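You operate a simulated robot arm through the tools that you are given. There is no shell and no other tool.

The job below is to be done with a simulated robot arm. You get a single attempt, and the scene is never put back.

## Task
Light the stereo microscope at 40 and aim both lamp arms.
Fine: lamp box dial to 0 before its switch goes on; both arms point at the plate.

It is judged by the outcome, as a careful person would: the job done as asked, and still so three seconds after it is handed in. It fails if anything else is knocked over, pushed out of place, dropped, spilled or broken.

## Robot
A 6-joint arm with a two-finger parallel gripper, fixed in place. Base frame: the origin is on the floor under the middle of its stand, x ahead of it, y to its left, z up. Units: mm, degrees, N and s.
With the tool pointing down near the work surface it reaches from about 380 to 900 mm from the base axis. Its first joint turns from -115.0 to 115.0 degrees. Payload 3.43 kg.
The tool frame sits at the grasp point between the pads (the TCP): z along the fingers, y along the line on which they close. The tips reach 34 mm beyond it. Largest opening 128 mm; finger width 24, thickness 12; the body of the gripper, 48 by 130 mm, starts 96 mm behind the TCP.
Orientation is told as [roll, pitch, yaw] about the base's x, y, z axes, in that order, counted from this pose: with the fingers straight down and closing along the base's y, the tool's x points along the base's -x, its y along +y and its z along -z.

## Interface
- The arm moves only by the tool nudge_tool. Its argument "targets" is a list of rows, each an object of numbers (a shift or turn left out is 0, a gripper value left out holds the last): "tx", "ty", "tz": the shift along the tool's x, y, z in mm; "ax", "ay", "az": the turn, a rotation vector about the tool's x, y, z in degrees; "gripper": the finger opening in mm, from 0 to 128. In form: [{"tx": .., "ty": .., "tz": .., "ax": .., "ay": .., "az": .., "gripper": ..}, ...]. A call has 1 to 20 rows; each row shifts and turns the commanded pose from where the row before left it, along the tool's axes as they then stand. A row lasts 0.2 s, in which the tool goes at most 50 mm and 8.6 degrees; a call with a longer step from one row to the next is refused whole, and so is a gripper value outside its range. Where a pose cannot be reached the arm comes as near as it can. A force on the tool above 60 N (or 10 N above the force at the start of the call, whichever is more), or a blocked arm, ends the call early, and 0.2 s more pass. Each finger travels about 108 mm/s and halts on what it meets, pressing with about 29 N; the grip force reading is that of the motor and also rises with nothing between the fingers. The clock runs only during rows and for 0.2 s after the last one: add rows that do not move to give the fingers time. It gives the time, the measured TCP pose, the force on the tool (base axes), the opening and the grip force at its end, in the units of the frame above (readings bear some noise), with the torque about the TCP (base axes, N m) and any sound that the robot's microphone picked up.
- Cameras (640 x 400 px; columns grow to the right, rows downward): "scene" is fixed at [51.5, -648.3, 1460.1]; the picture's right is [0.85, -0.53, 0.00], its down [-0.23, -0.36, -0.90] and it looks along [0.48, 0.76, -0.43] (base axes); focal length 357 px, centre (320, 200). "wrist" rides on the gripper at [76, -11, -160] in the tool frame; the picture's right is [0.15, 0.99, 0.00], its down [-0.88, 0.13, -0.46] and it looks along [-0.45, 0.07, 0.89] (tool axes); focal length 234 px, centre (320, 200). There is no depth. A picture from a camera that has moved, and an enlarged one, comes with that camera's place and axes in the base frame and with its lens.
- capture(camera): a new picture of that camera. No time passes.
- slide_trunk(by): moves the trunk up (or, below 0, down) by that many mm; the arm rides with it, the base frame stays. It gives what a move gives, with no picture.
- enlarge(camera, box): a new picture of the part [left, top, right, bottom] of that camera's present view, enlarged. No time passes.
- close_job(): hands the job in; it is judged then, once.

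Nothing tells you positions but the pictures and the camera data. Unless the task says otherwise, let go and move clear before handing in.

The tools are called after ">>>" as a command line: name --argument value ..., lists and objects as JSON in quotes. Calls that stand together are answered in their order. nudge_tool: Moves the arm, as the interface text tells. Its arguments: {"type":"object","properties":{"targets":{"type":"array","items":{"type":"object","properties":{"tx":{"type":"number"},"ty":{"type":"number"},"tz":{"type":"number"},"ax":{"type":"number"},"ay":{"type":"number"},"az":{"type":"number"},"gripper":{"type":"number"}}}}},"required":["targets"]} The other tools are called the same way: slide_trunk (by) moves the trunk up or down; capture (camera) takes a picture; enlarge (camera, box) takes an enlarged picture of a part of a camera's view; close_job () hands the job in.

At the start:

```text
time_s: 0.0
position: [449.2, -24.7, 1186.1]
orientation: [0.0, 0.0, 0.0]
ft_force: [-0.1, 0.3, 0.7]
wrist_torque: [0.0, -0.04, -0.01]
grip_width: 128.0
grip_force: 0.0
trunk travel left (down, up): [-575.0, 215.0]
```

scene: 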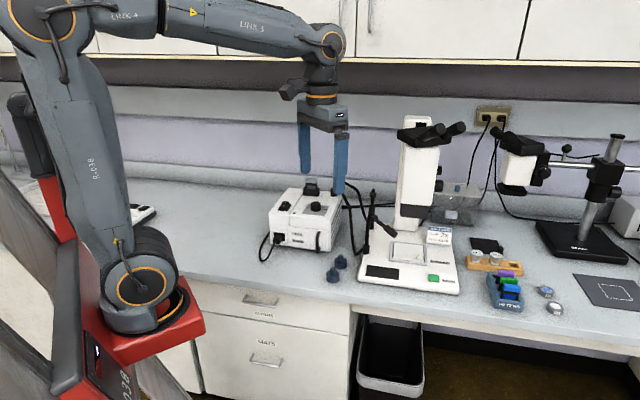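
wrist: 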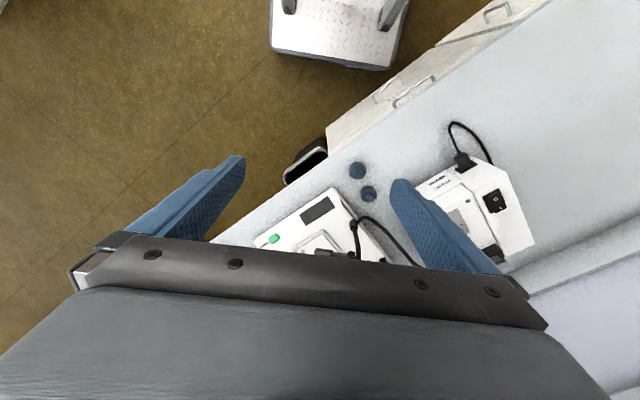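

I see a bench with a lamp box (white, with dials), a stereo microscope with a plate, and another microscope on a boom stand. I'll look closer at these parts before moving.

>>> enlarge --camera "scene" --box '[250, 170, 370, 270]'

>>> enlarge --camera "scene" --box '[340, 110, 480, 300]'

>>> enlarge --camera "scene" --box '[460, 100, 640, 320]'

>>> enlarge --camera "wrist" --box '[240, 100, 560, 300]'

```text
4.00 times, centred on (310, 220) of scene
camera zoom: at [51.5, -648.3, 1460.1], right [0.85, -0.53, 0.0], down [-0.23, -0.36, -0.9], along [0.48, 0.76, -0.43], focal length 1429 px, centre (360, 120)
```

zoom: 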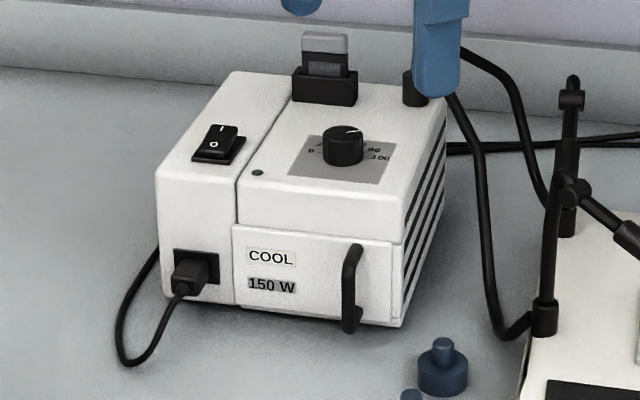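

```text
2.11 times, centred on (410, 205) of scene
camera zoom: at [51.5, -648.3, 1460.1], right [0.85, -0.53, 0.0], down [-0.23, -0.36, -0.9], along [0.48, 0.76, -0.43], focal length 752 px, centre (130, 190)
```

zoom: 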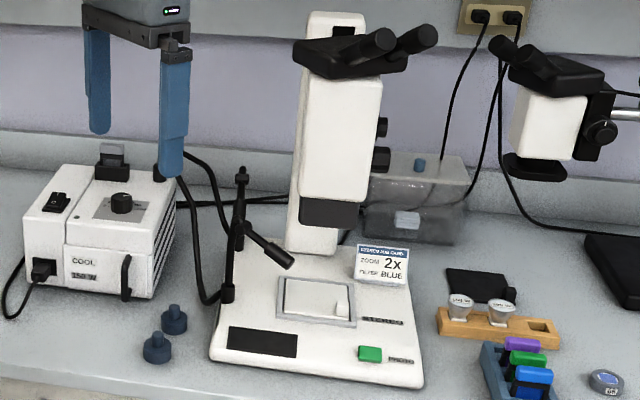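

```text
1.82 times, centred on (550, 210) of scene
camera zoom: at [51.5, -648.3, 1460.1], right [0.85, -0.53, 0.0], down [-0.23, -0.36, -0.9], along [0.48, 0.76, -0.43], focal length 650 px, centre (-98, 182)
```

zoom: 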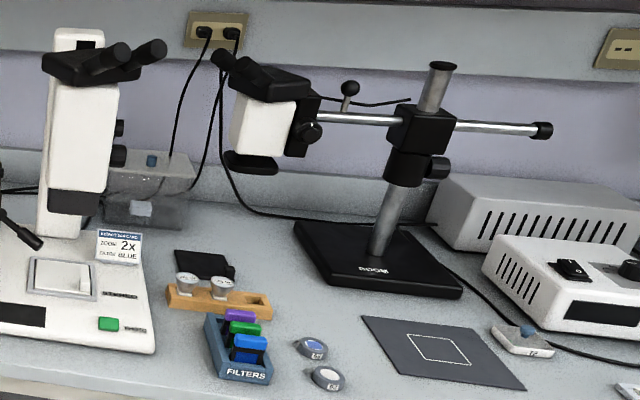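

```text
2.00 times, centred on (400, 200) of wrist
camera zoom: at [374.3, -34.5, 1345.9], right [-0.15, 0.99, 0.0], down [0.88, 0.13, 0.46], along [0.45, 0.07, -0.89], focal length 468 px, centre (160, 200)
```

zoom: 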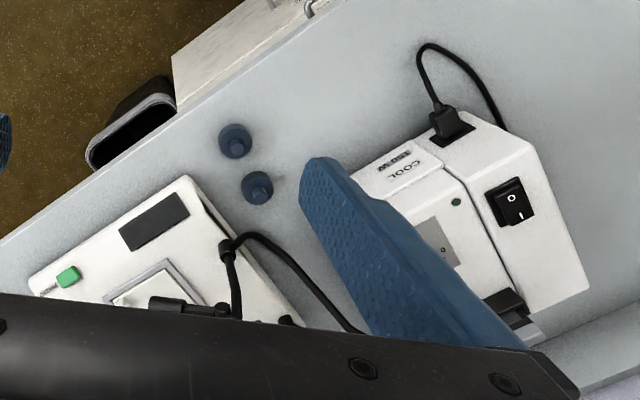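

I see two possible light sources: the box marked COOL 150 W beside the first microscope, and another box on the far right. I'll zoom in further to trace which guide belongs where and read the dial.

>>> enlarge --camera "scene" --box '[300, 195, 340, 220]'

>>> enlarge --camera "scene" --box '[340, 180, 420, 270]'

>>> enlarge --camera "scene" --box '[390, 215, 470, 300]'

>>> enlarge --camera "scene" --box '[560, 180, 640, 300]'

>>> enlarge --camera "scene" --box '[280, 175, 380, 250]'

```text
16.00 times, centred on (320, 208) of scene
camera zoom: at [51.5, -648.3, 1460.1], right [0.85, -0.53, 0.0], down [-0.23, -0.36, -0.9], along [0.48, 0.76, -0.43], focal length 5717 px, centre (320, 80)
```

zoom: 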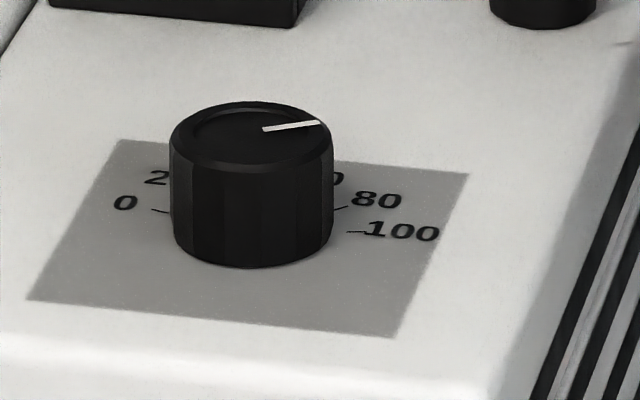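

```text
4.44 times, centred on (380, 225) of scene
camera zoom: at [51.5, -648.3, 1460.1], right [0.85, -0.53, 0.0], down [-0.23, -0.36, -0.9], along [0.48, 0.76, -0.43], focal length 1588 px, centre (53, 89)
```

zoom: 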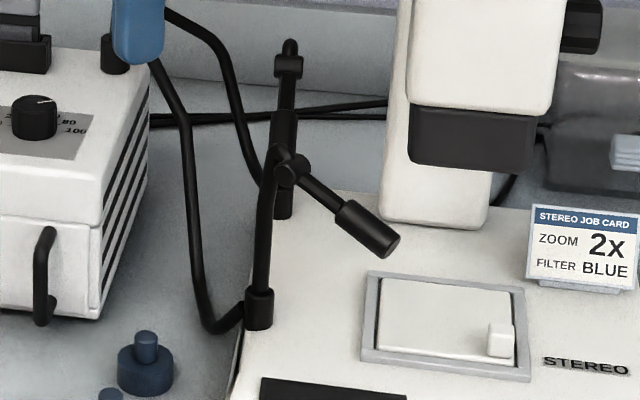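

```text
4.71 times, centred on (430, 258) of scene
camera zoom: at [51.5, -648.3, 1460.1], right [0.85, -0.53, 0.0], down [-0.23, -0.36, -0.9], along [0.48, 0.76, -0.43], focal length 1681 px, centre (-198, -71)
```

zoom: 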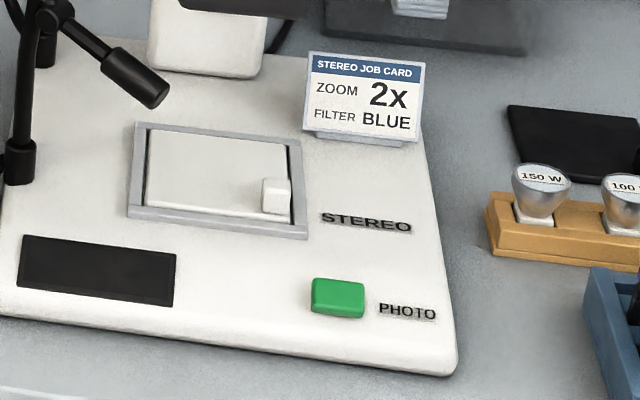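

```text
3.33 times, centred on (600, 240) of scene
camera zoom: at [51.5, -648.3, 1460.1], right [0.85, -0.53, 0.0], down [-0.23, -0.36, -0.9], along [0.48, 0.76, -0.43], focal length 1191 px, centre (-613, 67)
```

zoom: 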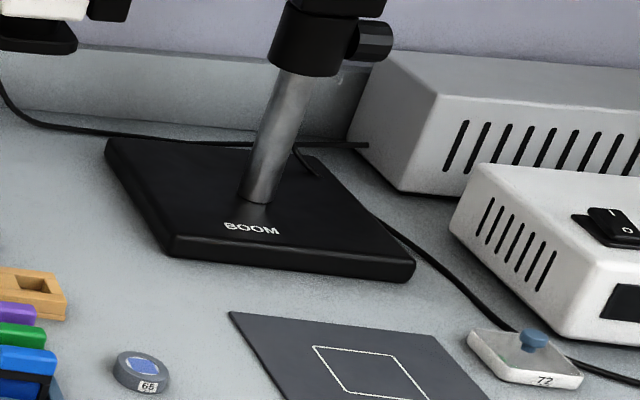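

```text
5.33 times, centred on (330, 212) of scene
camera zoom: at [51.5, -648.3, 1460.1], right [0.85, -0.53, 0.0], down [-0.23, -0.36, -0.9], along [0.48, 0.76, -0.43], focal length 1906 px, centre (267, 133)
```

zoom: 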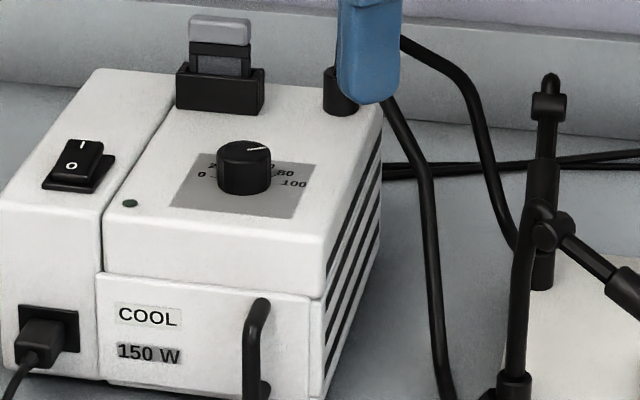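

The STEREO-labelled microscope is fed by the COOL 150 W box. I place its switch near (549, 378, 893) and the dial near (643, 317, 905), with the dial now pointing to about 70. I'll move the wrist camera over the box to get accurate positions.

>>> nudge_tool --targets '[{"tx": -17, "ty": 33, "tz": 10}, {"tx": -17, "ty": 33, "tz": 10}, {"tx": -17, "ty": 33, "tz": 10}, {"tx": -17, "ty": 33, "tz": 10}, {"tx": -17, "ty": 33, "tz": 10}, {"tx": -17, "ty": 33, "tz": 10}, {"tx": -17, "ty": 33, "tz": 10}, {"tx": -17, "ty": 33, "tz": 10}, {"tx": -17, "ty": 33, "tz": 10}, {"tx": -17, "ty": 33, "tz": 10}, {}]'

>>> capture --camera "wrist"

>>> capture --camera "scene"

```text
time_s: 2.4
position: [618.4, 309.5, 1085.9]
orientation: [0.0, 0.1, -0.1]
ft_force: [0.3, -0.2, 0.2]
wrist_torque: [0.02, -0.02, 0.01]
grip_width: 128.0
grip_force: 0.0
trunk travel left (down, up): [-575.0, 215.0]
```

```text
taken
camera wrist: at [544.4, 298.0, 1245.2], right [-0.15, 0.99, 0.0], down [0.88, 0.13, 0.46], along [0.45, 0.07, -0.89], focal length 234 px, centre (320, 200)
```

wrist: 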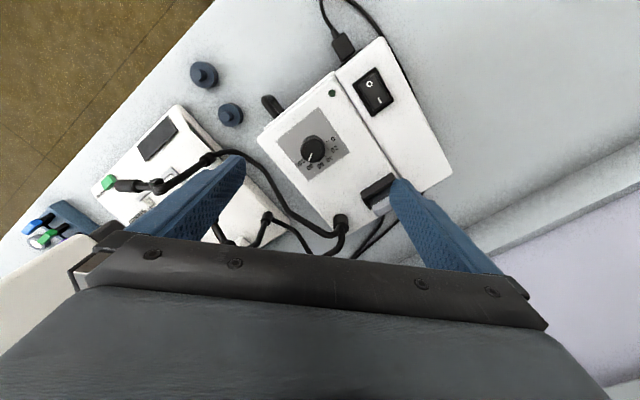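

```text
taken
```

scene: 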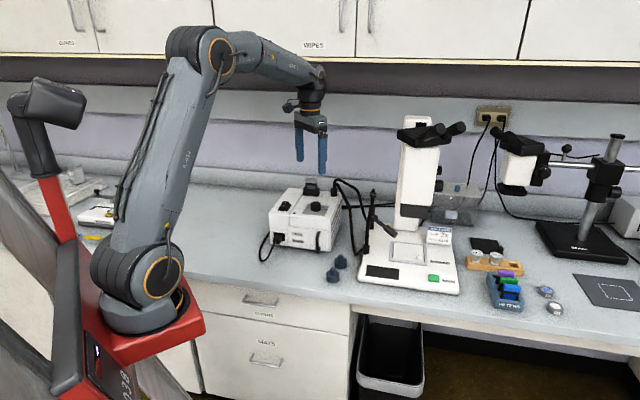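

>>> enlarge --camera "wrist" --box '[250, 30, 460, 235]'

>>> enlarge --camera "wrist" --box '[280, 120, 360, 180]'

>>> enlarge --camera "wrist" --box '[90, 100, 290, 260]'

>>> enlarge --camera "scene" --box '[300, 170, 420, 270]'

```text
1.95 times, centred on (355, 132) of wrist
camera zoom: at [544.4, 298.0, 1245.2], right [-0.15, 0.99, 0.0], down [0.88, 0.13, 0.46], along [0.45, 0.07, -0.89], focal length 457 px, centre (252, 332)
```

zoom: 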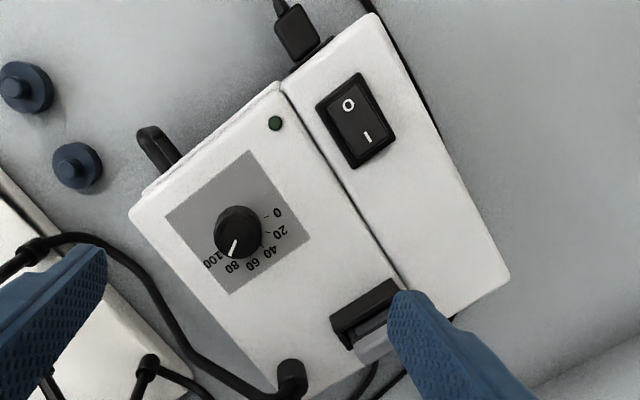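

```text
6.67 times, centred on (320, 150) of wrist
camera zoom: at [544.4, 298.0, 1245.2], right [-0.15, 0.99, 0.0], down [0.88, 0.13, 0.46], along [0.45, 0.07, -0.89], focal length 1561 px, centre (320, 533)
```

zoom: 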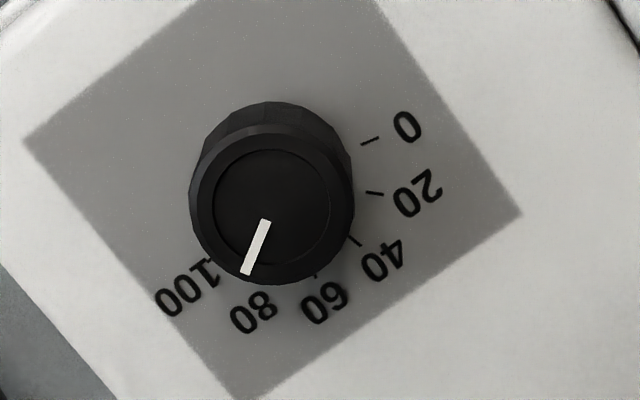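

```text
2.50 times, centred on (190, 180) of wrist
camera zoom: at [544.4, 298.0, 1245.2], right [-0.15, 0.99, 0.0], down [0.88, 0.13, 0.46], along [0.45, 0.07, -0.89], focal length 585 px, centre (645, 250)
```

zoom: 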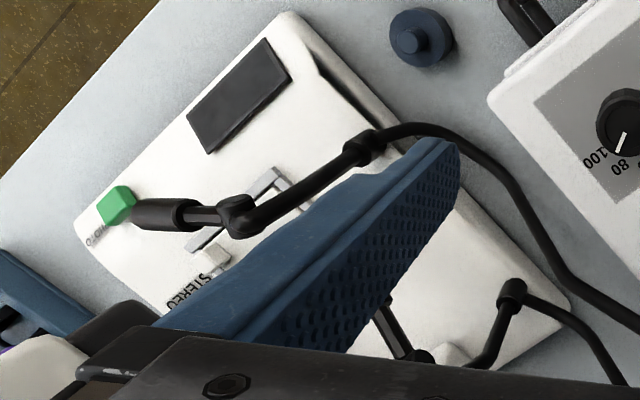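

```text
4.00 times, centred on (360, 220) of scene
camera zoom: at [51.5, -648.3, 1460.1], right [0.85, -0.53, 0.0], down [-0.23, -0.36, -0.9], along [0.48, 0.76, -0.43], focal length 1429 px, centre (160, 120)
```

zoom: 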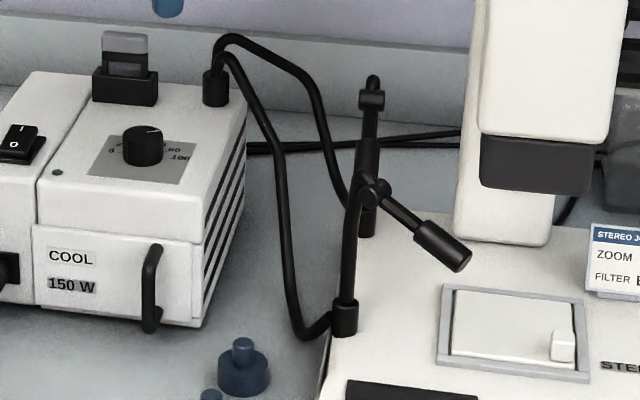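

The dial sits at about 88. Its ticks run from 0 at about 121° to 100 at about −31° in base angles, so the value rises clockwise and 100 units span roughly 152°. Next I'll take a closer look at the two lamp arms.

>>> nudge_tool --targets '[{"ty": -40}, {"ty": -40}, {"ty": -40}, {"ty": -40}, {"ty": -40}, {"tx": 10, "ty": -40}, {}]'

>>> capture --camera "wrist"

>>> enlarge --camera "wrist" --box '[200, 60, 440, 240]'

```text
time_s: 4.0
position: [606.9, 67.6, 1084.4]
orientation: [0.0, 0.1, 0.0]
ft_force: [0.3, 0.3, -0.2]
wrist_torque: [-0.01, 0.0, 0.0]
grip_width: 128.1
grip_force: 0.0
trunk travel left (down, up): [-575.0, 215.0]
```

```text
taken
camera wrist: at [532.5, 56.7, 1244.9], right [-0.15, 0.99, 0.0], down [0.88, 0.13, 0.46], along [0.45, 0.07, -0.89], focal length 234 px, centre (320, 200)
```

wrist: 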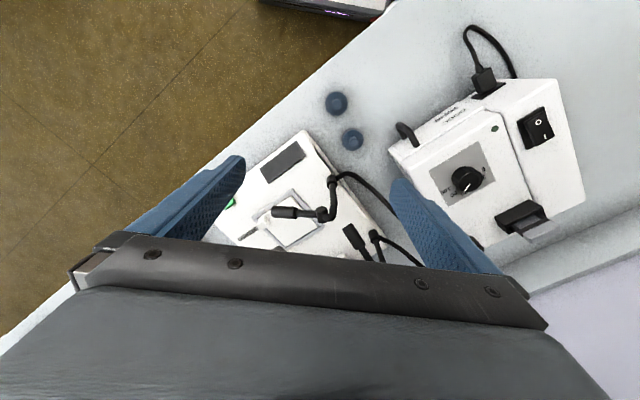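

```text
2.22 times, centred on (320, 150) of wrist
camera zoom: at [532.5, 56.7, 1244.9], right [-0.15, 0.99, 0.0], down [0.88, 0.13, 0.46], along [0.45, 0.07, -0.89], focal length 520 px, centre (320, 311)
```

zoom: 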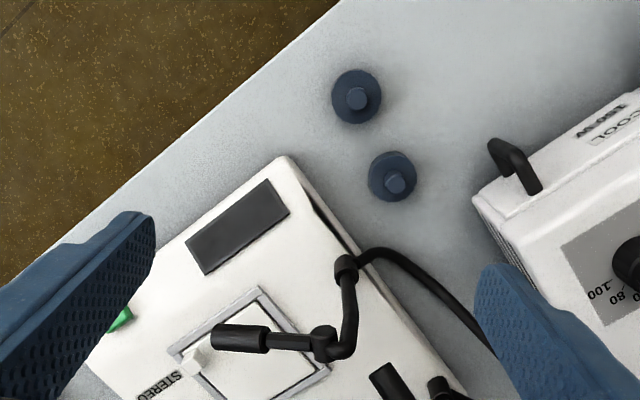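

The front arm runs from its socket up a tube to a joint, with its head now pointing past the plate toward −y. The rear arm is partly hidden, so I'll pitch the tool forward to see it.

>>> nudge_tool --targets '[{"ay": -8}, {"ay": -8}, {"ay": -8}, {"ay": -8}, {"ay": -8}, {"ay": -5}, {}]'

>>> capture --camera "wrist"

>>> enlarge --camera "wrist" --box '[200, 60, 440, 240]'

```text
time_s: 5.6
position: [608.3, 66.0, 1085.3]
orientation: [0.0, -45.0, 0.0]
ft_force: [0.2, 0.5, 0.4]
wrist_torque: [-0.02, 0.01, 0.0]
grip_width: 128.2
grip_force: 0.2
trunk travel left (down, up): [-575.0, 215.0]
```

```text
taken
camera wrist: at [443.1, 55.0, 1145.3], right [-0.1, 0.99, -0.1], down [0.3, 0.13, 0.95], along [0.95, 0.07, -0.31], focal length 234 px, centre (320, 200)
```

wrist: 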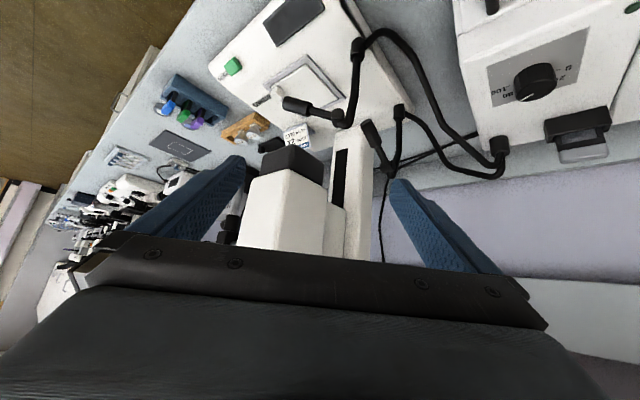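

```text
2.22 times, centred on (320, 150) of wrist
camera zoom: at [443.1, 55.0, 1145.3], right [-0.1, 0.99, -0.1], down [0.3, 0.13, 0.95], along [0.95, 0.07, -0.31], focal length 520 px, centre (320, 311)
```

zoom: 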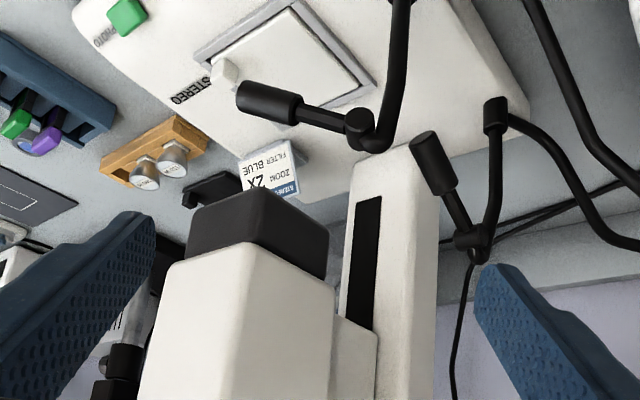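

Both arms look planar: a leaning tube on a vertical socket, then an elbow and a head. I put the front socket near (705, 103, 810) with its elbow near (709, 92, 938), and the rear socket near (821, 222, 808) with its elbow near (784, 185, 962). I'll zoom in on the joints to see how they can move.

>>> enlarge --camera "wrist" --box '[350, 90, 430, 190]'

>>> enlarge --camera "wrist" --box '[270, 20, 390, 140]'

>>> enlarge --camera "scene" --box '[355, 180, 405, 260]'

```text
4.00 times, centred on (390, 140) of wrist
camera zoom: at [443.1, 55.0, 1145.3], right [-0.1, 0.99, -0.1], down [0.3, 0.13, 0.95], along [0.95, 0.07, -0.31], focal length 937 px, centre (40, 440)
```

zoom: 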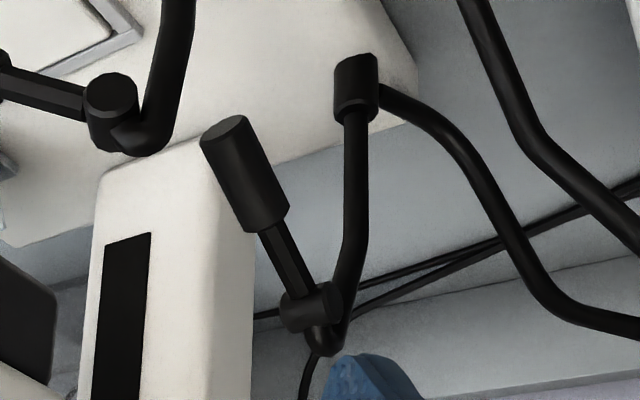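

```text
3.33 times, centred on (330, 80) of wrist
camera zoom: at [443.1, 55.0, 1145.3], right [-0.1, 0.99, -0.1], down [0.3, 0.13, 0.95], along [0.95, 0.07, -0.31], focal length 781 px, centre (287, 600)
```

zoom: 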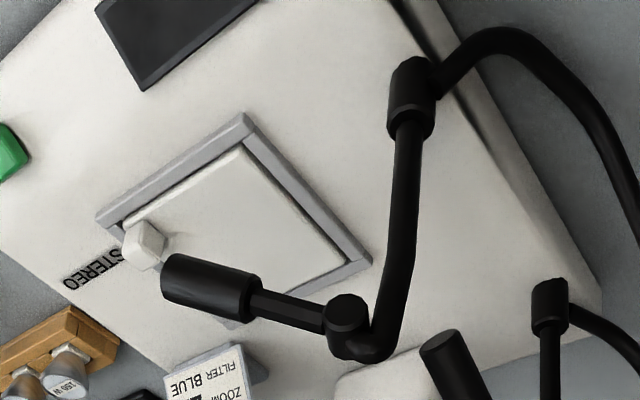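

```text
5.00 times, centred on (380, 220) of scene
camera zoom: at [51.5, -648.3, 1460.1], right [0.85, -0.53, 0.0], down [-0.23, -0.36, -0.9], along [0.48, 0.76, -0.43], focal length 1786 px, centre (20, 100)
```

zoom: 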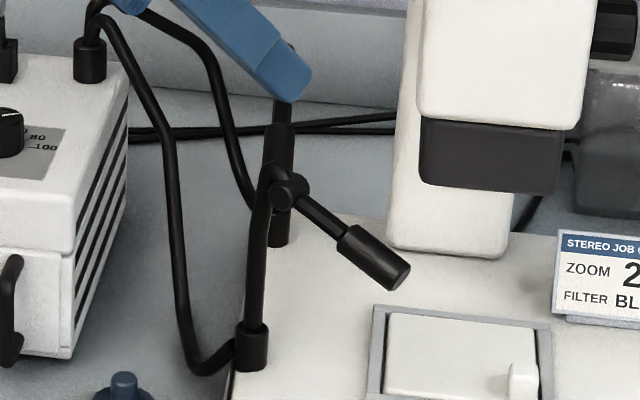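

Each arm has a vertical socket, presumably the swivel, and a horizontal hinge at the elbow. I'll do the lamp box first, so I'm levelling the tool again and returning above the dial, lower this time.

>>> nudge_tool --targets '[{"ay": 8, "ty": 40}, {"ay": 8, "ty": 40}, {"ay": 8, "ty": 40}, {"ay": 8, "ty": 40}, {"ay": 8, "ty": 40}, {"ay": 5, "ty": 43}, {"tx": -15, "tz": 15}, {"tx": -15, "tz": 15}, {}, {}]'

>>> capture --camera "wrist"

>>> enlarge --camera "wrist" --box '[240, 80, 400, 200]'

```text
time_s: 7.8
position: [638.3, 310.0, 1055.3]
orientation: [0.0, -0.1, 0.0]
ft_force: [0.2, 0.7, -0.5]
wrist_torque: [-0.01, 0.02, -0.01]
grip_width: 128.0
grip_force: 0.0
trunk travel left (down, up): [-575.0, 215.0]
```

```text
taken
camera wrist: at [563.4, 298.8, 1215.5], right [-0.15, 0.99, 0.0], down [0.88, 0.13, 0.46], along [0.45, 0.07, -0.89], focal length 234 px, centre (320, 200)
```

wrist: 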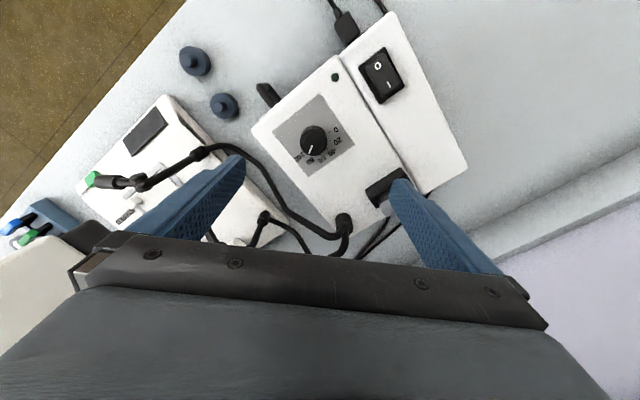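

```text
3.33 times, centred on (320, 140) of wrist
camera zoom: at [563.4, 298.8, 1215.5], right [-0.15, 0.99, 0.0], down [0.88, 0.13, 0.46], along [0.45, 0.07, -0.89], focal length 781 px, centre (320, 400)
```

zoom: 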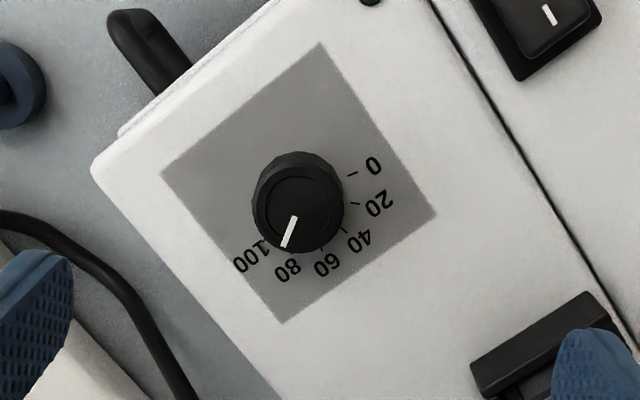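

>>> enlarge --camera "wrist" --box '[280, 110, 360, 170]'

>>> enlarge --camera "wrist" --box '[340, 30, 420, 120]'

```text
6.67 times, centred on (320, 140) of wrist
camera zoom: at [563.4, 298.8, 1215.5], right [-0.15, 0.99, 0.0], down [0.88, 0.13, 0.46], along [0.45, 0.07, -0.89], focal length 1561 px, centre (320, 600)
```

zoom: 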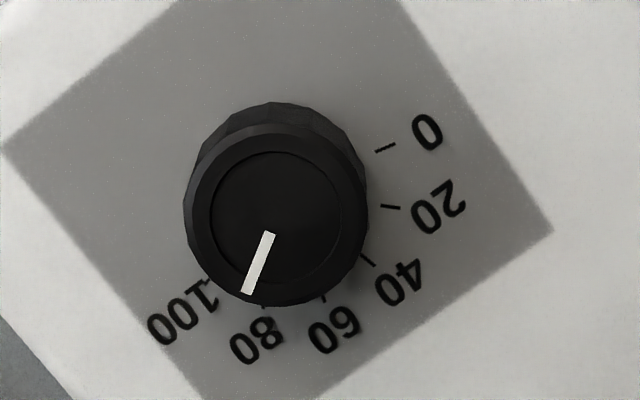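

```text
4.44 times, centred on (380, 75) of wrist
camera zoom: at [563.4, 298.8, 1215.5], right [-0.15, 0.99, 0.0], down [0.88, 0.13, 0.46], along [0.45, 0.07, -0.89], focal length 1041 px, centre (53, 756)
```

zoom: 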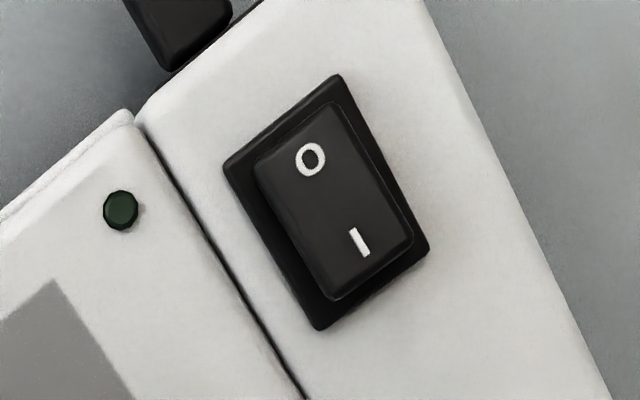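

The dial reads about 88 and the switch still shows O, with the indicator dark. I'll go lower above the knob, with the fingers narrowed, to fix its position and height.

>>> nudge_tool --targets '[{"tz": 20, "ty": -3, "gripper": 80}, {"tz": 20}, {"tz": 20}, {}, {}]'

>>> capture --camera "wrist"

>>> enlarge --camera "wrist" --box '[270, 90, 390, 180]'

```text
time_s: 9.0
position: [637.8, 307.2, 994.1]
orientation: [-0.1, 0.1, 0.0]
ft_force: [0.4, 0.2, 0.2]
wrist_torque: [-0.02, 0.01, -0.03]
grip_width: 80.1
grip_force: 0.0
trunk travel left (down, up): [-575.0, 215.0]
```

```text
taken
camera wrist: at [563.5, 295.7, 1154.7], right [-0.15, 0.99, 0.0], down [0.88, 0.13, 0.46], along [0.45, 0.07, -0.89], focal length 234 px, centre (320, 200)
```

wrist: 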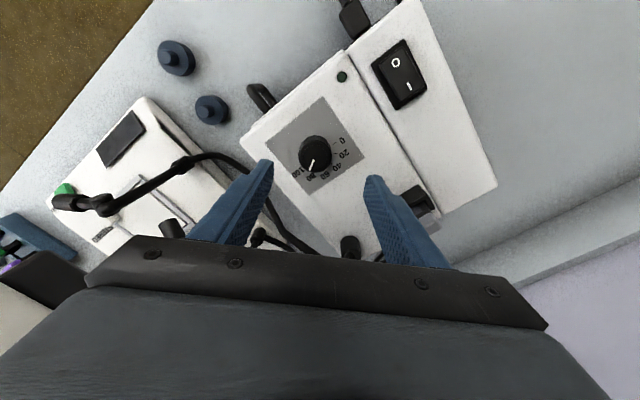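

```text
4.44 times, centred on (330, 135) of wrist
camera zoom: at [563.5, 295.7, 1154.7], right [-0.15, 0.99, 0.0], down [0.88, 0.13, 0.46], along [0.45, 0.07, -0.89], focal length 1041 px, centre (276, 489)
```

zoom: 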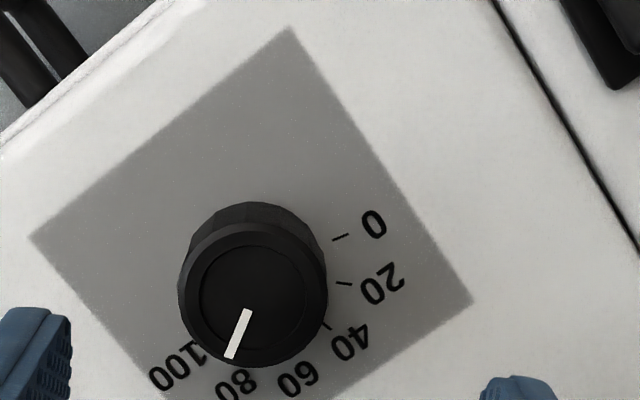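

I put the knob axis at (637, 301), its top at z≈910 and the panel at z≈888, with a radius of about 17.5 mm. The pointer is at −12° and 0 is at 120°. I'll line up with a −35° yaw, narrow the fingers, and descend part way.

>>> nudge_tool --targets '[{"tx": 0.8, "ty": -6, "gripper": 60}, {"az": 7}, {"az": 7}, {"az": 7}, {"az": 7}, {"az": 7}, {"tz": 17}, {"tz": 17}, {}, {}]'

>>> capture --camera "wrist"

>>> enlarge --camera "scene" --box '[260, 160, 360, 240]'

```text
time_s: 11.2
position: [640.3, 301.4, 961.6]
orientation: [0.2, -0.1, -35.0]
ft_force: [0.1, -0.4, 1.0]
wrist_torque: [-0.01, 0.03, 0.01]
grip_width: 60.0
grip_force: 0.0
trunk travel left (down, up): [-575.0, 215.0]
```

```text
taken
camera wrist: at [572.9, 335.7, 1121.2], right [0.45, 0.89, 0.0], down [0.8, -0.4, 0.46], along [0.41, -0.2, -0.89], focal length 234 px, centre (320, 200)
```

wrist: 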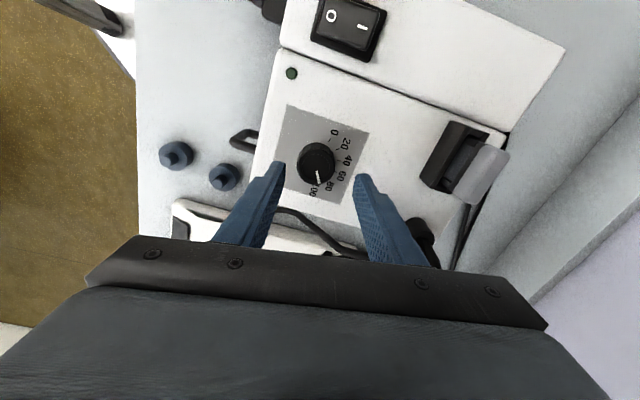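

```text
5.00 times, centred on (310, 200) of scene
camera zoom: at [51.5, -648.3, 1460.1], right [0.85, -0.53, 0.0], down [-0.23, -0.36, -0.9], along [0.48, 0.76, -0.43], focal length 1786 px, centre (370, 200)
```

zoom: 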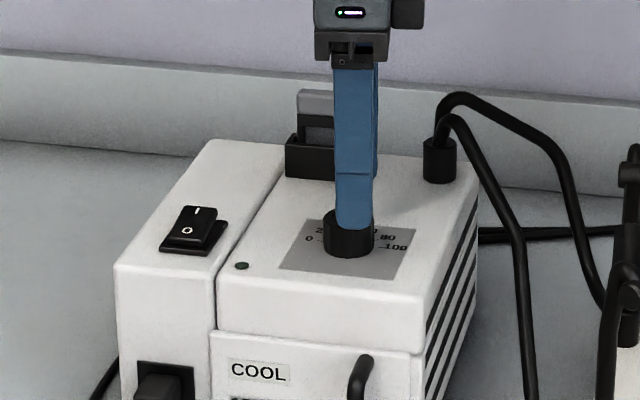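

>>> enlarge --camera "wrist" --box '[240, 100, 400, 220]'

>>> nudge_tool --targets '[{}, {}]'

```text
3.33 times, centred on (320, 160) of wrist
camera zoom: at [572.9, 335.7, 1121.2], right [0.45, 0.89, 0.0], down [0.8, -0.4, 0.46], along [0.41, -0.2, -0.89], focal length 781 px, centre (320, 333)
```

zoom: 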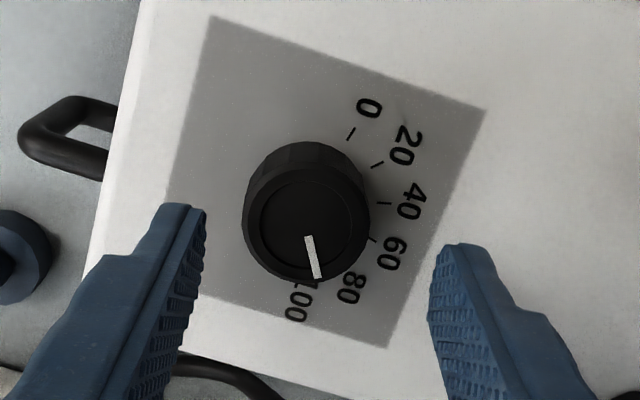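

```text
time_s: 11.8
position: [640.7, 301.4, 961.3]
orientation: [0.1, 0.0, -35.0]
ft_force: [-0.1, 0.4, 0.6]
wrist_torque: [0.01, 0.01, 0.01]
grip_width: 60.1
grip_force: 0.0
trunk travel left (down, up): [-575.0, 215.0]
```

The knob is offset from the tool by about (3, −3.5) mm, so I'll correct that, descend to z≈927 and close on the knob.

>>> nudge_tool --targets '[{"tx": 3, "ty": -3.5}, {}, {"tz": 12}, {"tz": 12}, {"tz": 10}, {}, {"gripper": 40}, {}, {}]'

>>> capture --camera "wrist"

>>> enlarge --camera "wrist" --box '[240, 100, 400, 220]'

```text
time_s: 13.8
position: [633.8, 298.3, 928.3]
orientation: [0.2, -0.1, -35.0]
ft_force: [-0.8, -6.1, 35.6]
wrist_torque: [-0.83, 0.72, -0.01]
grip_width: 43.0
grip_force: 3.0
trunk travel left (down, up): [-575.0, 215.0]
```

```text
taken
camera wrist: at [567.0, 333.8, 1088.9], right [0.45, 0.89, 0.0], down [0.79, -0.4, 0.46], along [0.41, -0.2, -0.89], focal length 234 px, centre (320, 200)
```

wrist: 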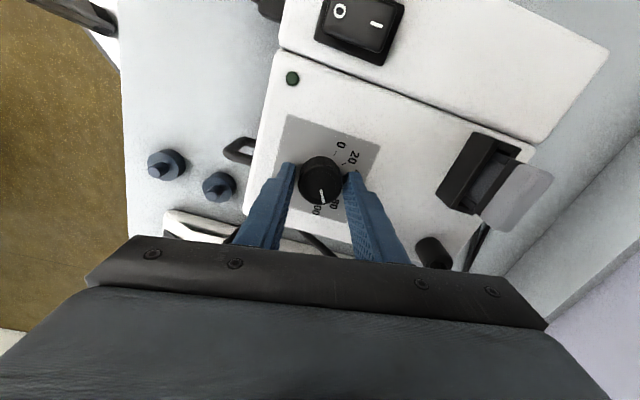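

```text
3.33 times, centred on (320, 160) of wrist
camera zoom: at [567.0, 333.8, 1088.9], right [0.45, 0.89, 0.0], down [0.79, -0.4, 0.46], along [0.41, -0.2, -0.89], focal length 781 px, centre (320, 333)
```

zoom: 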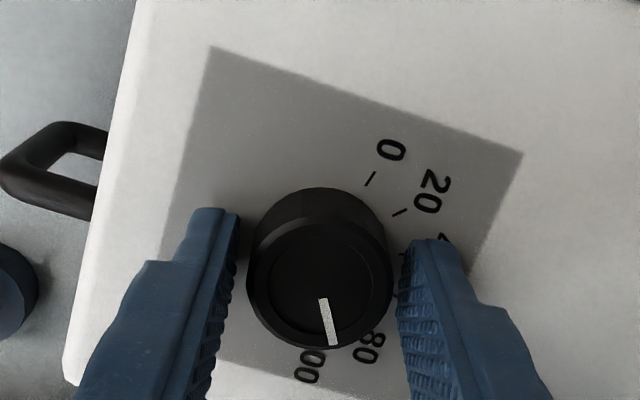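

The tips are already resting on the panel, with about 35 N upward, so I'll lift a few millimetres until the load clears before closing.

>>> nudge_tool --targets '[{"tz": -3}, {"tz": -2}, {}, {}]'

>>> enlarge --camera "wrist" --box '[240, 100, 400, 220]'

```text
time_s: 14.8
position: [634.0, 301.0, 932.4]
orientation: [-0.1, 0.0, -35.0]
ft_force: [-0.2, -0.8, 0.4]
wrist_torque: [0.0, 0.02, -0.01]
grip_width: 40.0
grip_force: 0.0
trunk travel left (down, up): [-575.0, 215.0]
```

```text
3.33 times, centred on (320, 160) of wrist
camera zoom: at [566.6, 334.8, 1092.0], right [0.45, 0.89, 0.0], down [0.8, -0.4, 0.46], along [0.41, -0.2, -0.89], focal length 781 px, centre (320, 333)
```

zoom: 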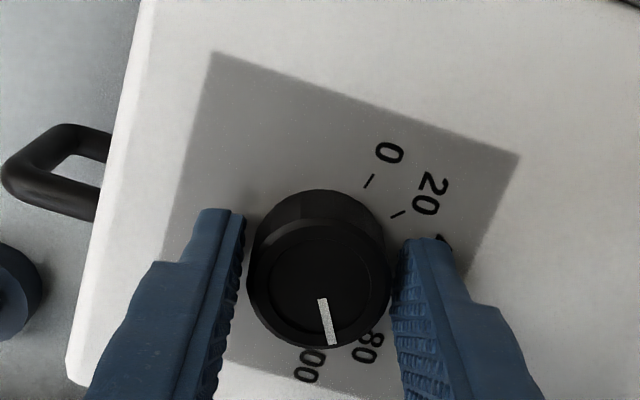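

The load is clear and the knob is centred between the fingers. I'll trim 1.5 mm in x and close to grip.

>>> nudge_tool --targets '[{"tx": -1.5, "tz": 0.7}, {"gripper": 30}, {"gripper": 25}, {}, {}]'

>>> enlarge --camera "wrist" --box '[240, 100, 400, 220]'

```text
time_s: 16.0
position: [634.4, 298.7, 932.7]
orientation: [0.0, 0.0, -35.0]
ft_force: [-4.8, -0.2, -1.8]
wrist_torque: [0.52, -0.12, 0.01]
grip_width: 35.3
grip_force: 45.2
trunk travel left (down, up): [-575.0, 215.0]
```

```text
3.33 times, centred on (320, 160) of wrist
camera zoom: at [567.7, 333.7, 1092.2], right [0.45, 0.89, 0.0], down [0.8, -0.4, 0.46], along [0.41, -0.2, -0.89], focal length 781 px, centre (320, 333)
```

zoom: 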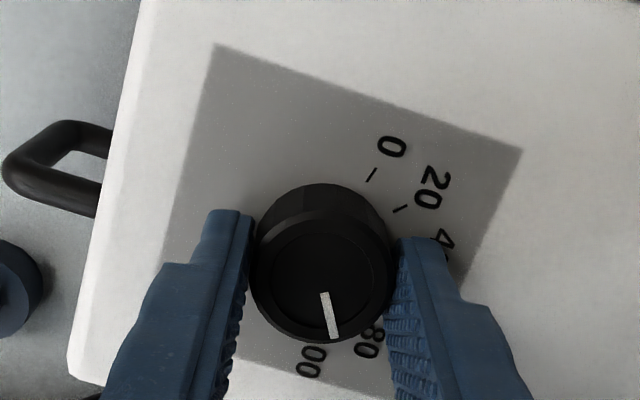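

The grip is good at 35.3 mm. I'll turn counter-clockwise 64°.

>>> nudge_tool --targets '[{"az": -8}, {"az": -8}, {"az": -8}, {"az": -8}, {"az": -8}, {"az": -8}, {"az": -8}, {"az": -8}, {}]'

>>> capture --camera "wrist"

>>> enlarge --camera "wrist" --box '[240, 100, 400, 220]'

```text
time_s: 18.0
position: [635.2, 301.8, 932.0]
orientation: [0.0, 0.0, 29.0]
ft_force: [6.4, 23.7, 3.9]
wrist_torque: [0.66, -0.86, -0.04]
grip_width: 35.5
grip_force: 45.4
trunk travel left (down, up): [-575.0, 215.0]
```

```text
taken
camera wrist: at [575.4, 255.2, 1092.1], right [-0.61, 0.79, 0.0], down [0.71, 0.54, 0.46], along [0.36, 0.28, -0.89], focal length 234 px, centre (320, 200)
```

wrist: 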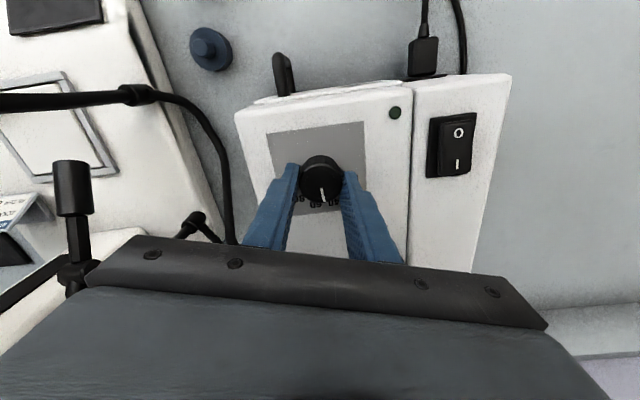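

```text
3.33 times, centred on (320, 160) of wrist
camera zoom: at [575.4, 255.2, 1092.1], right [-0.61, 0.79, 0.0], down [0.71, 0.54, 0.46], along [0.36, 0.28, -0.89], focal length 781 px, centre (320, 333)
```

zoom: 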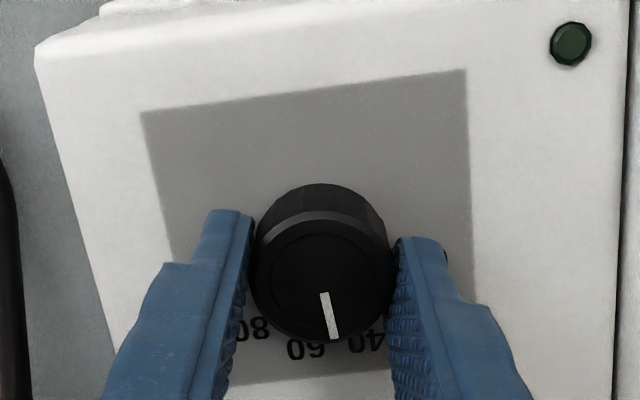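

The dial followed the fingers and now reads about 46. I'll open, rotate back, regrip and finish the turn to 0.

>>> nudge_tool --targets '[{"gripper": 52}, {}, {"az": 8}, {"az": 8}, {"az": 8}, {"az": 8}, {"az": 8}, {"az": 8}, {"az": 8}, {"az": 8}, {"az": 2}, {}, {}]'

>>> enlarge --camera "wrist" --box '[240, 100, 400, 220]'

```text
time_s: 20.8
position: [635.4, 298.5, 931.3]
orientation: [-0.1, 0.0, -37.0]
ft_force: [-0.4, 0.3, 0.7]
wrist_torque: [0.01, 0.02, -0.03]
grip_width: 51.9
grip_force: 0.1
trunk travel left (down, up): [-575.0, 215.0]
```

```text
3.33 times, centred on (320, 160) of wrist
camera zoom: at [569.0, 335.6, 1091.8], right [0.48, 0.88, 0.0], down [0.78, -0.43, 0.46], along [0.4, -0.22, -0.89], focal length 781 px, centre (320, 333)
```

zoom: 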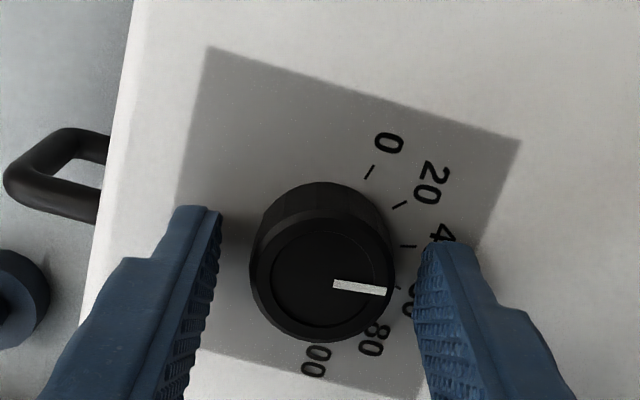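

The pointer is at about 52°, so 68° remain to the 0 mark at 120°. I'll regrip and turn.

>>> nudge_tool --targets '[{"ty": 0.8, "gripper": 30}, {"gripper": 25}, {}, {"az": -8}, {"az": -8}, {"az": -8}, {"az": -8}, {"az": -8}, {"az": -8}, {"az": -8}, {"az": -8}, {"az": -4}, {}]'

>>> capture --camera "wrist"

>>> enlarge --camera "wrist" --box '[240, 100, 400, 220]'

```text
time_s: 23.6
position: [635.7, 302.3, 931.3]
orientation: [0.0, 0.0, 31.1]
ft_force: [-6.6, 36.4, -4.7]
wrist_torque: [1.44, -0.23, -0.11]
grip_width: 35.6
grip_force: 45.1
trunk travel left (down, up): [-575.0, 215.0]
```

```text
taken
camera wrist: at [577.5, 253.4, 1091.9], right [-0.64, 0.77, 0.0], down [0.69, 0.57, 0.46], along [0.35, 0.29, -0.89], focal length 234 px, centre (320, 200)
```

wrist: 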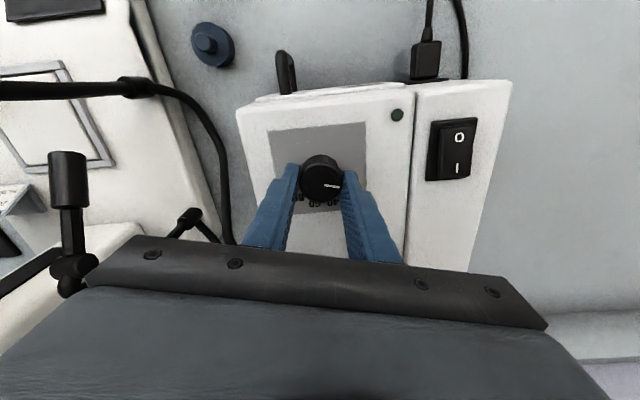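

```text
3.33 times, centred on (320, 160) of wrist
camera zoom: at [577.5, 253.4, 1091.9], right [-0.64, 0.77, 0.0], down [0.69, 0.57, 0.46], along [0.35, 0.29, -0.89], focal length 781 px, centre (320, 333)
```

zoom: 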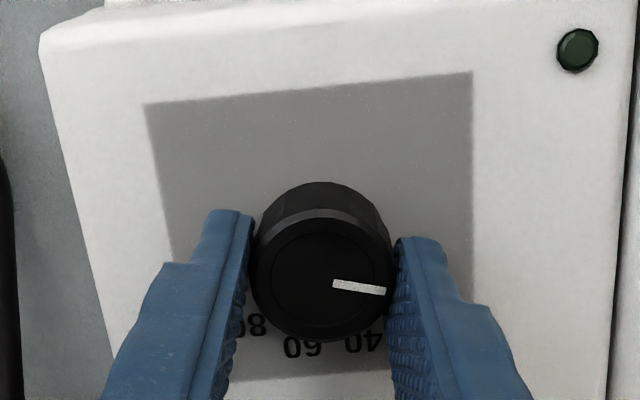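

The dial should now be at 0. I'll open, lift clear and check.

>>> nudge_tool --targets '[{"gripper": 55}, {}, {"tz": -20}, {"tz": -20, "az": 8}, {"tz": -20, "az": 8}, {"az": 8}, {"az": 7}, {}, {}]'

>>> enlarge --camera "wrist" --box '[270, 90, 370, 165]'

>>> capture --camera "wrist"

>>> enlarge --camera "scene" --box '[300, 195, 340, 220]'

```text
time_s: 25.6
position: [634.6, 300.7, 992.5]
orientation: [0.0, 0.0, 0.1]
ft_force: [-0.5, -0.3, 0.8]
wrist_torque: [-0.01, -0.01, -0.02]
grip_width: 55.1
grip_force: 0.1
trunk travel left (down, up): [-575.0, 215.0]
```

```text
5.33 times, centred on (320, 128) of wrist
camera zoom: at [560.3, 289.1, 1152.4], right [-0.15, 0.99, 0.0], down [0.88, 0.13, 0.46], along [0.45, 0.07, -0.89], focal length 1249 px, centre (320, 587)
```

zoom: 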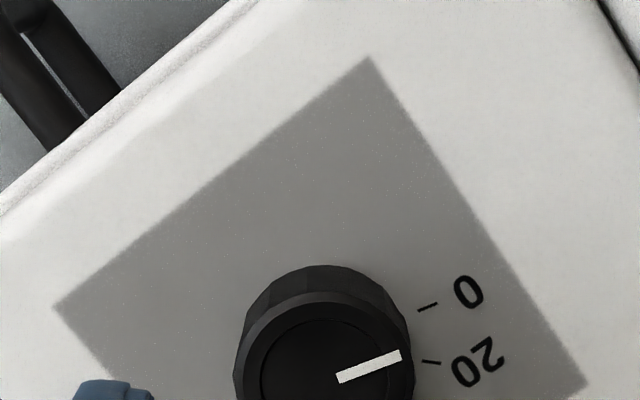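

```text
taken
camera wrist: at [560.3, 289.1, 1152.4], right [-0.15, 0.99, 0.0], down [0.88, 0.13, 0.46], along [0.45, 0.07, -0.89], focal length 234 px, centre (320, 200)
```

wrist: 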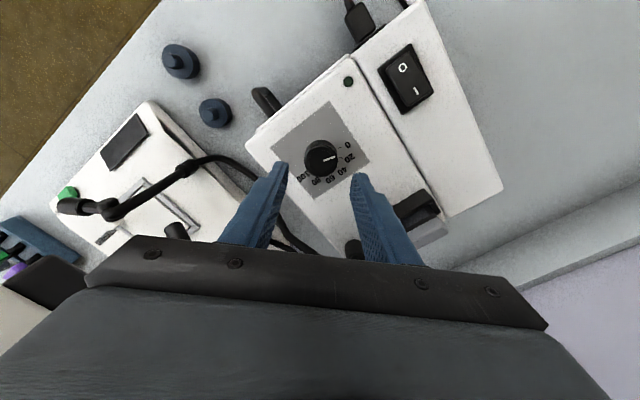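

```text
16.00 times, centred on (320, 208) of scene
camera zoom: at [51.5, -648.3, 1460.1], right [0.85, -0.53, 0.0], down [-0.23, -0.36, -0.9], along [0.48, 0.76, -0.43], focal length 5717 px, centre (320, 80)
```

zoom: 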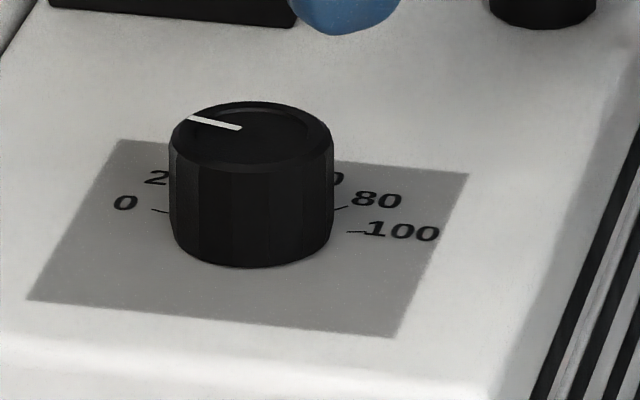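

The pointer sits at about 121°, on the 0 mark within a degree or so. Next I'll press the I end of the rocker near (558, 381) with one fingertip, using a −45° yaw with the other finger hanging off the front of the box.

>>> nudge_tool --targets '[{"tx": 36.3, "ty": 15.8, "gripper": 80}, {"tx": 36.3, "ty": 15.8}, {"tx": 36.3, "ty": 15.8}, {"az": 7.5}, {"az": 7.5}, {"az": 7.5}, {"az": 7.5}, {"az": 7.5}, {"az": 7.5}, {"tz": 20}, {}, {}]'

>>> capture --camera "wrist"

>>> enlarge --camera "scene" --box '[250, 160, 350, 260]'

```text
time_s: 28.2
position: [526.5, 347.9, 972.6]
orientation: [0.0, -0.1, -45.0]
ft_force: [-0.9, -0.6, -0.2]
wrist_torque: [-0.01, 0.01, -0.03]
grip_width: 80.0
grip_force: 0.0
trunk travel left (down, up): [-575.0, 215.0]
```

```text
taken
camera wrist: at [465.6, 393.5, 1132.3], right [0.6, 0.8, 0.0], down [0.71, -0.53, 0.46], along [0.37, -0.27, -0.89], focal length 234 px, centre (320, 200)
```

wrist: 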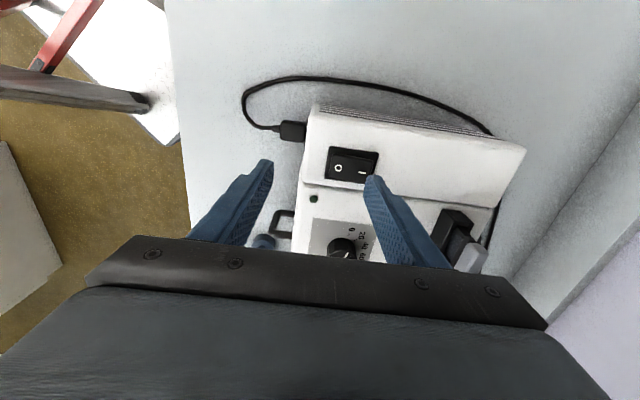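

```text
4.00 times, centred on (300, 210) of scene
camera zoom: at [51.5, -648.3, 1460.1], right [0.85, -0.53, 0.0], down [-0.23, -0.36, -0.9], along [0.48, 0.76, -0.43], focal length 1429 px, centre (400, 160)
```

zoom: 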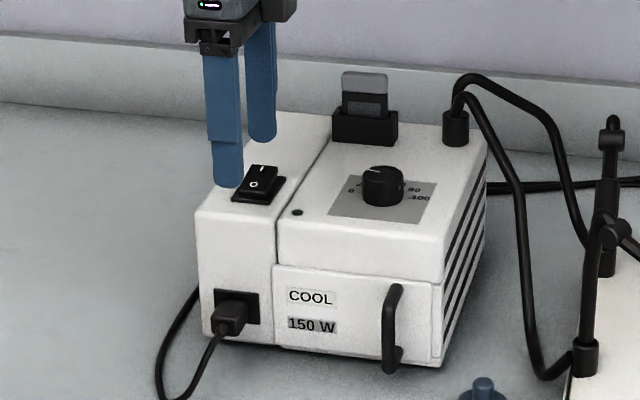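

>>> enlarge --camera "wrist" --box '[260, 100, 440, 230]'

```text
3.08 times, centred on (350, 165) of wrist
camera zoom: at [465.6, 393.5, 1132.3], right [0.6, 0.8, 0.0], down [0.71, -0.53, 0.46], along [0.37, -0.27, -0.89], focal length 720 px, centre (228, 308)
```

zoom: 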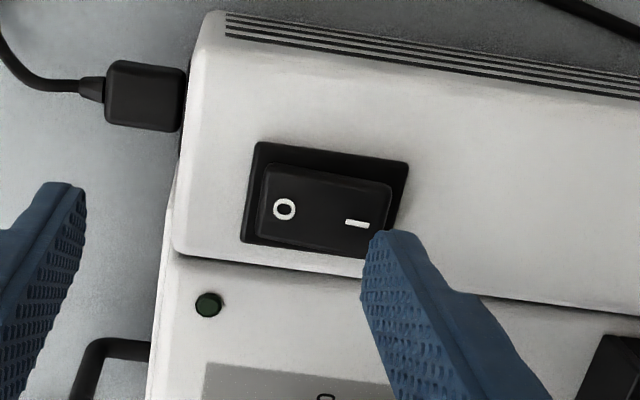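

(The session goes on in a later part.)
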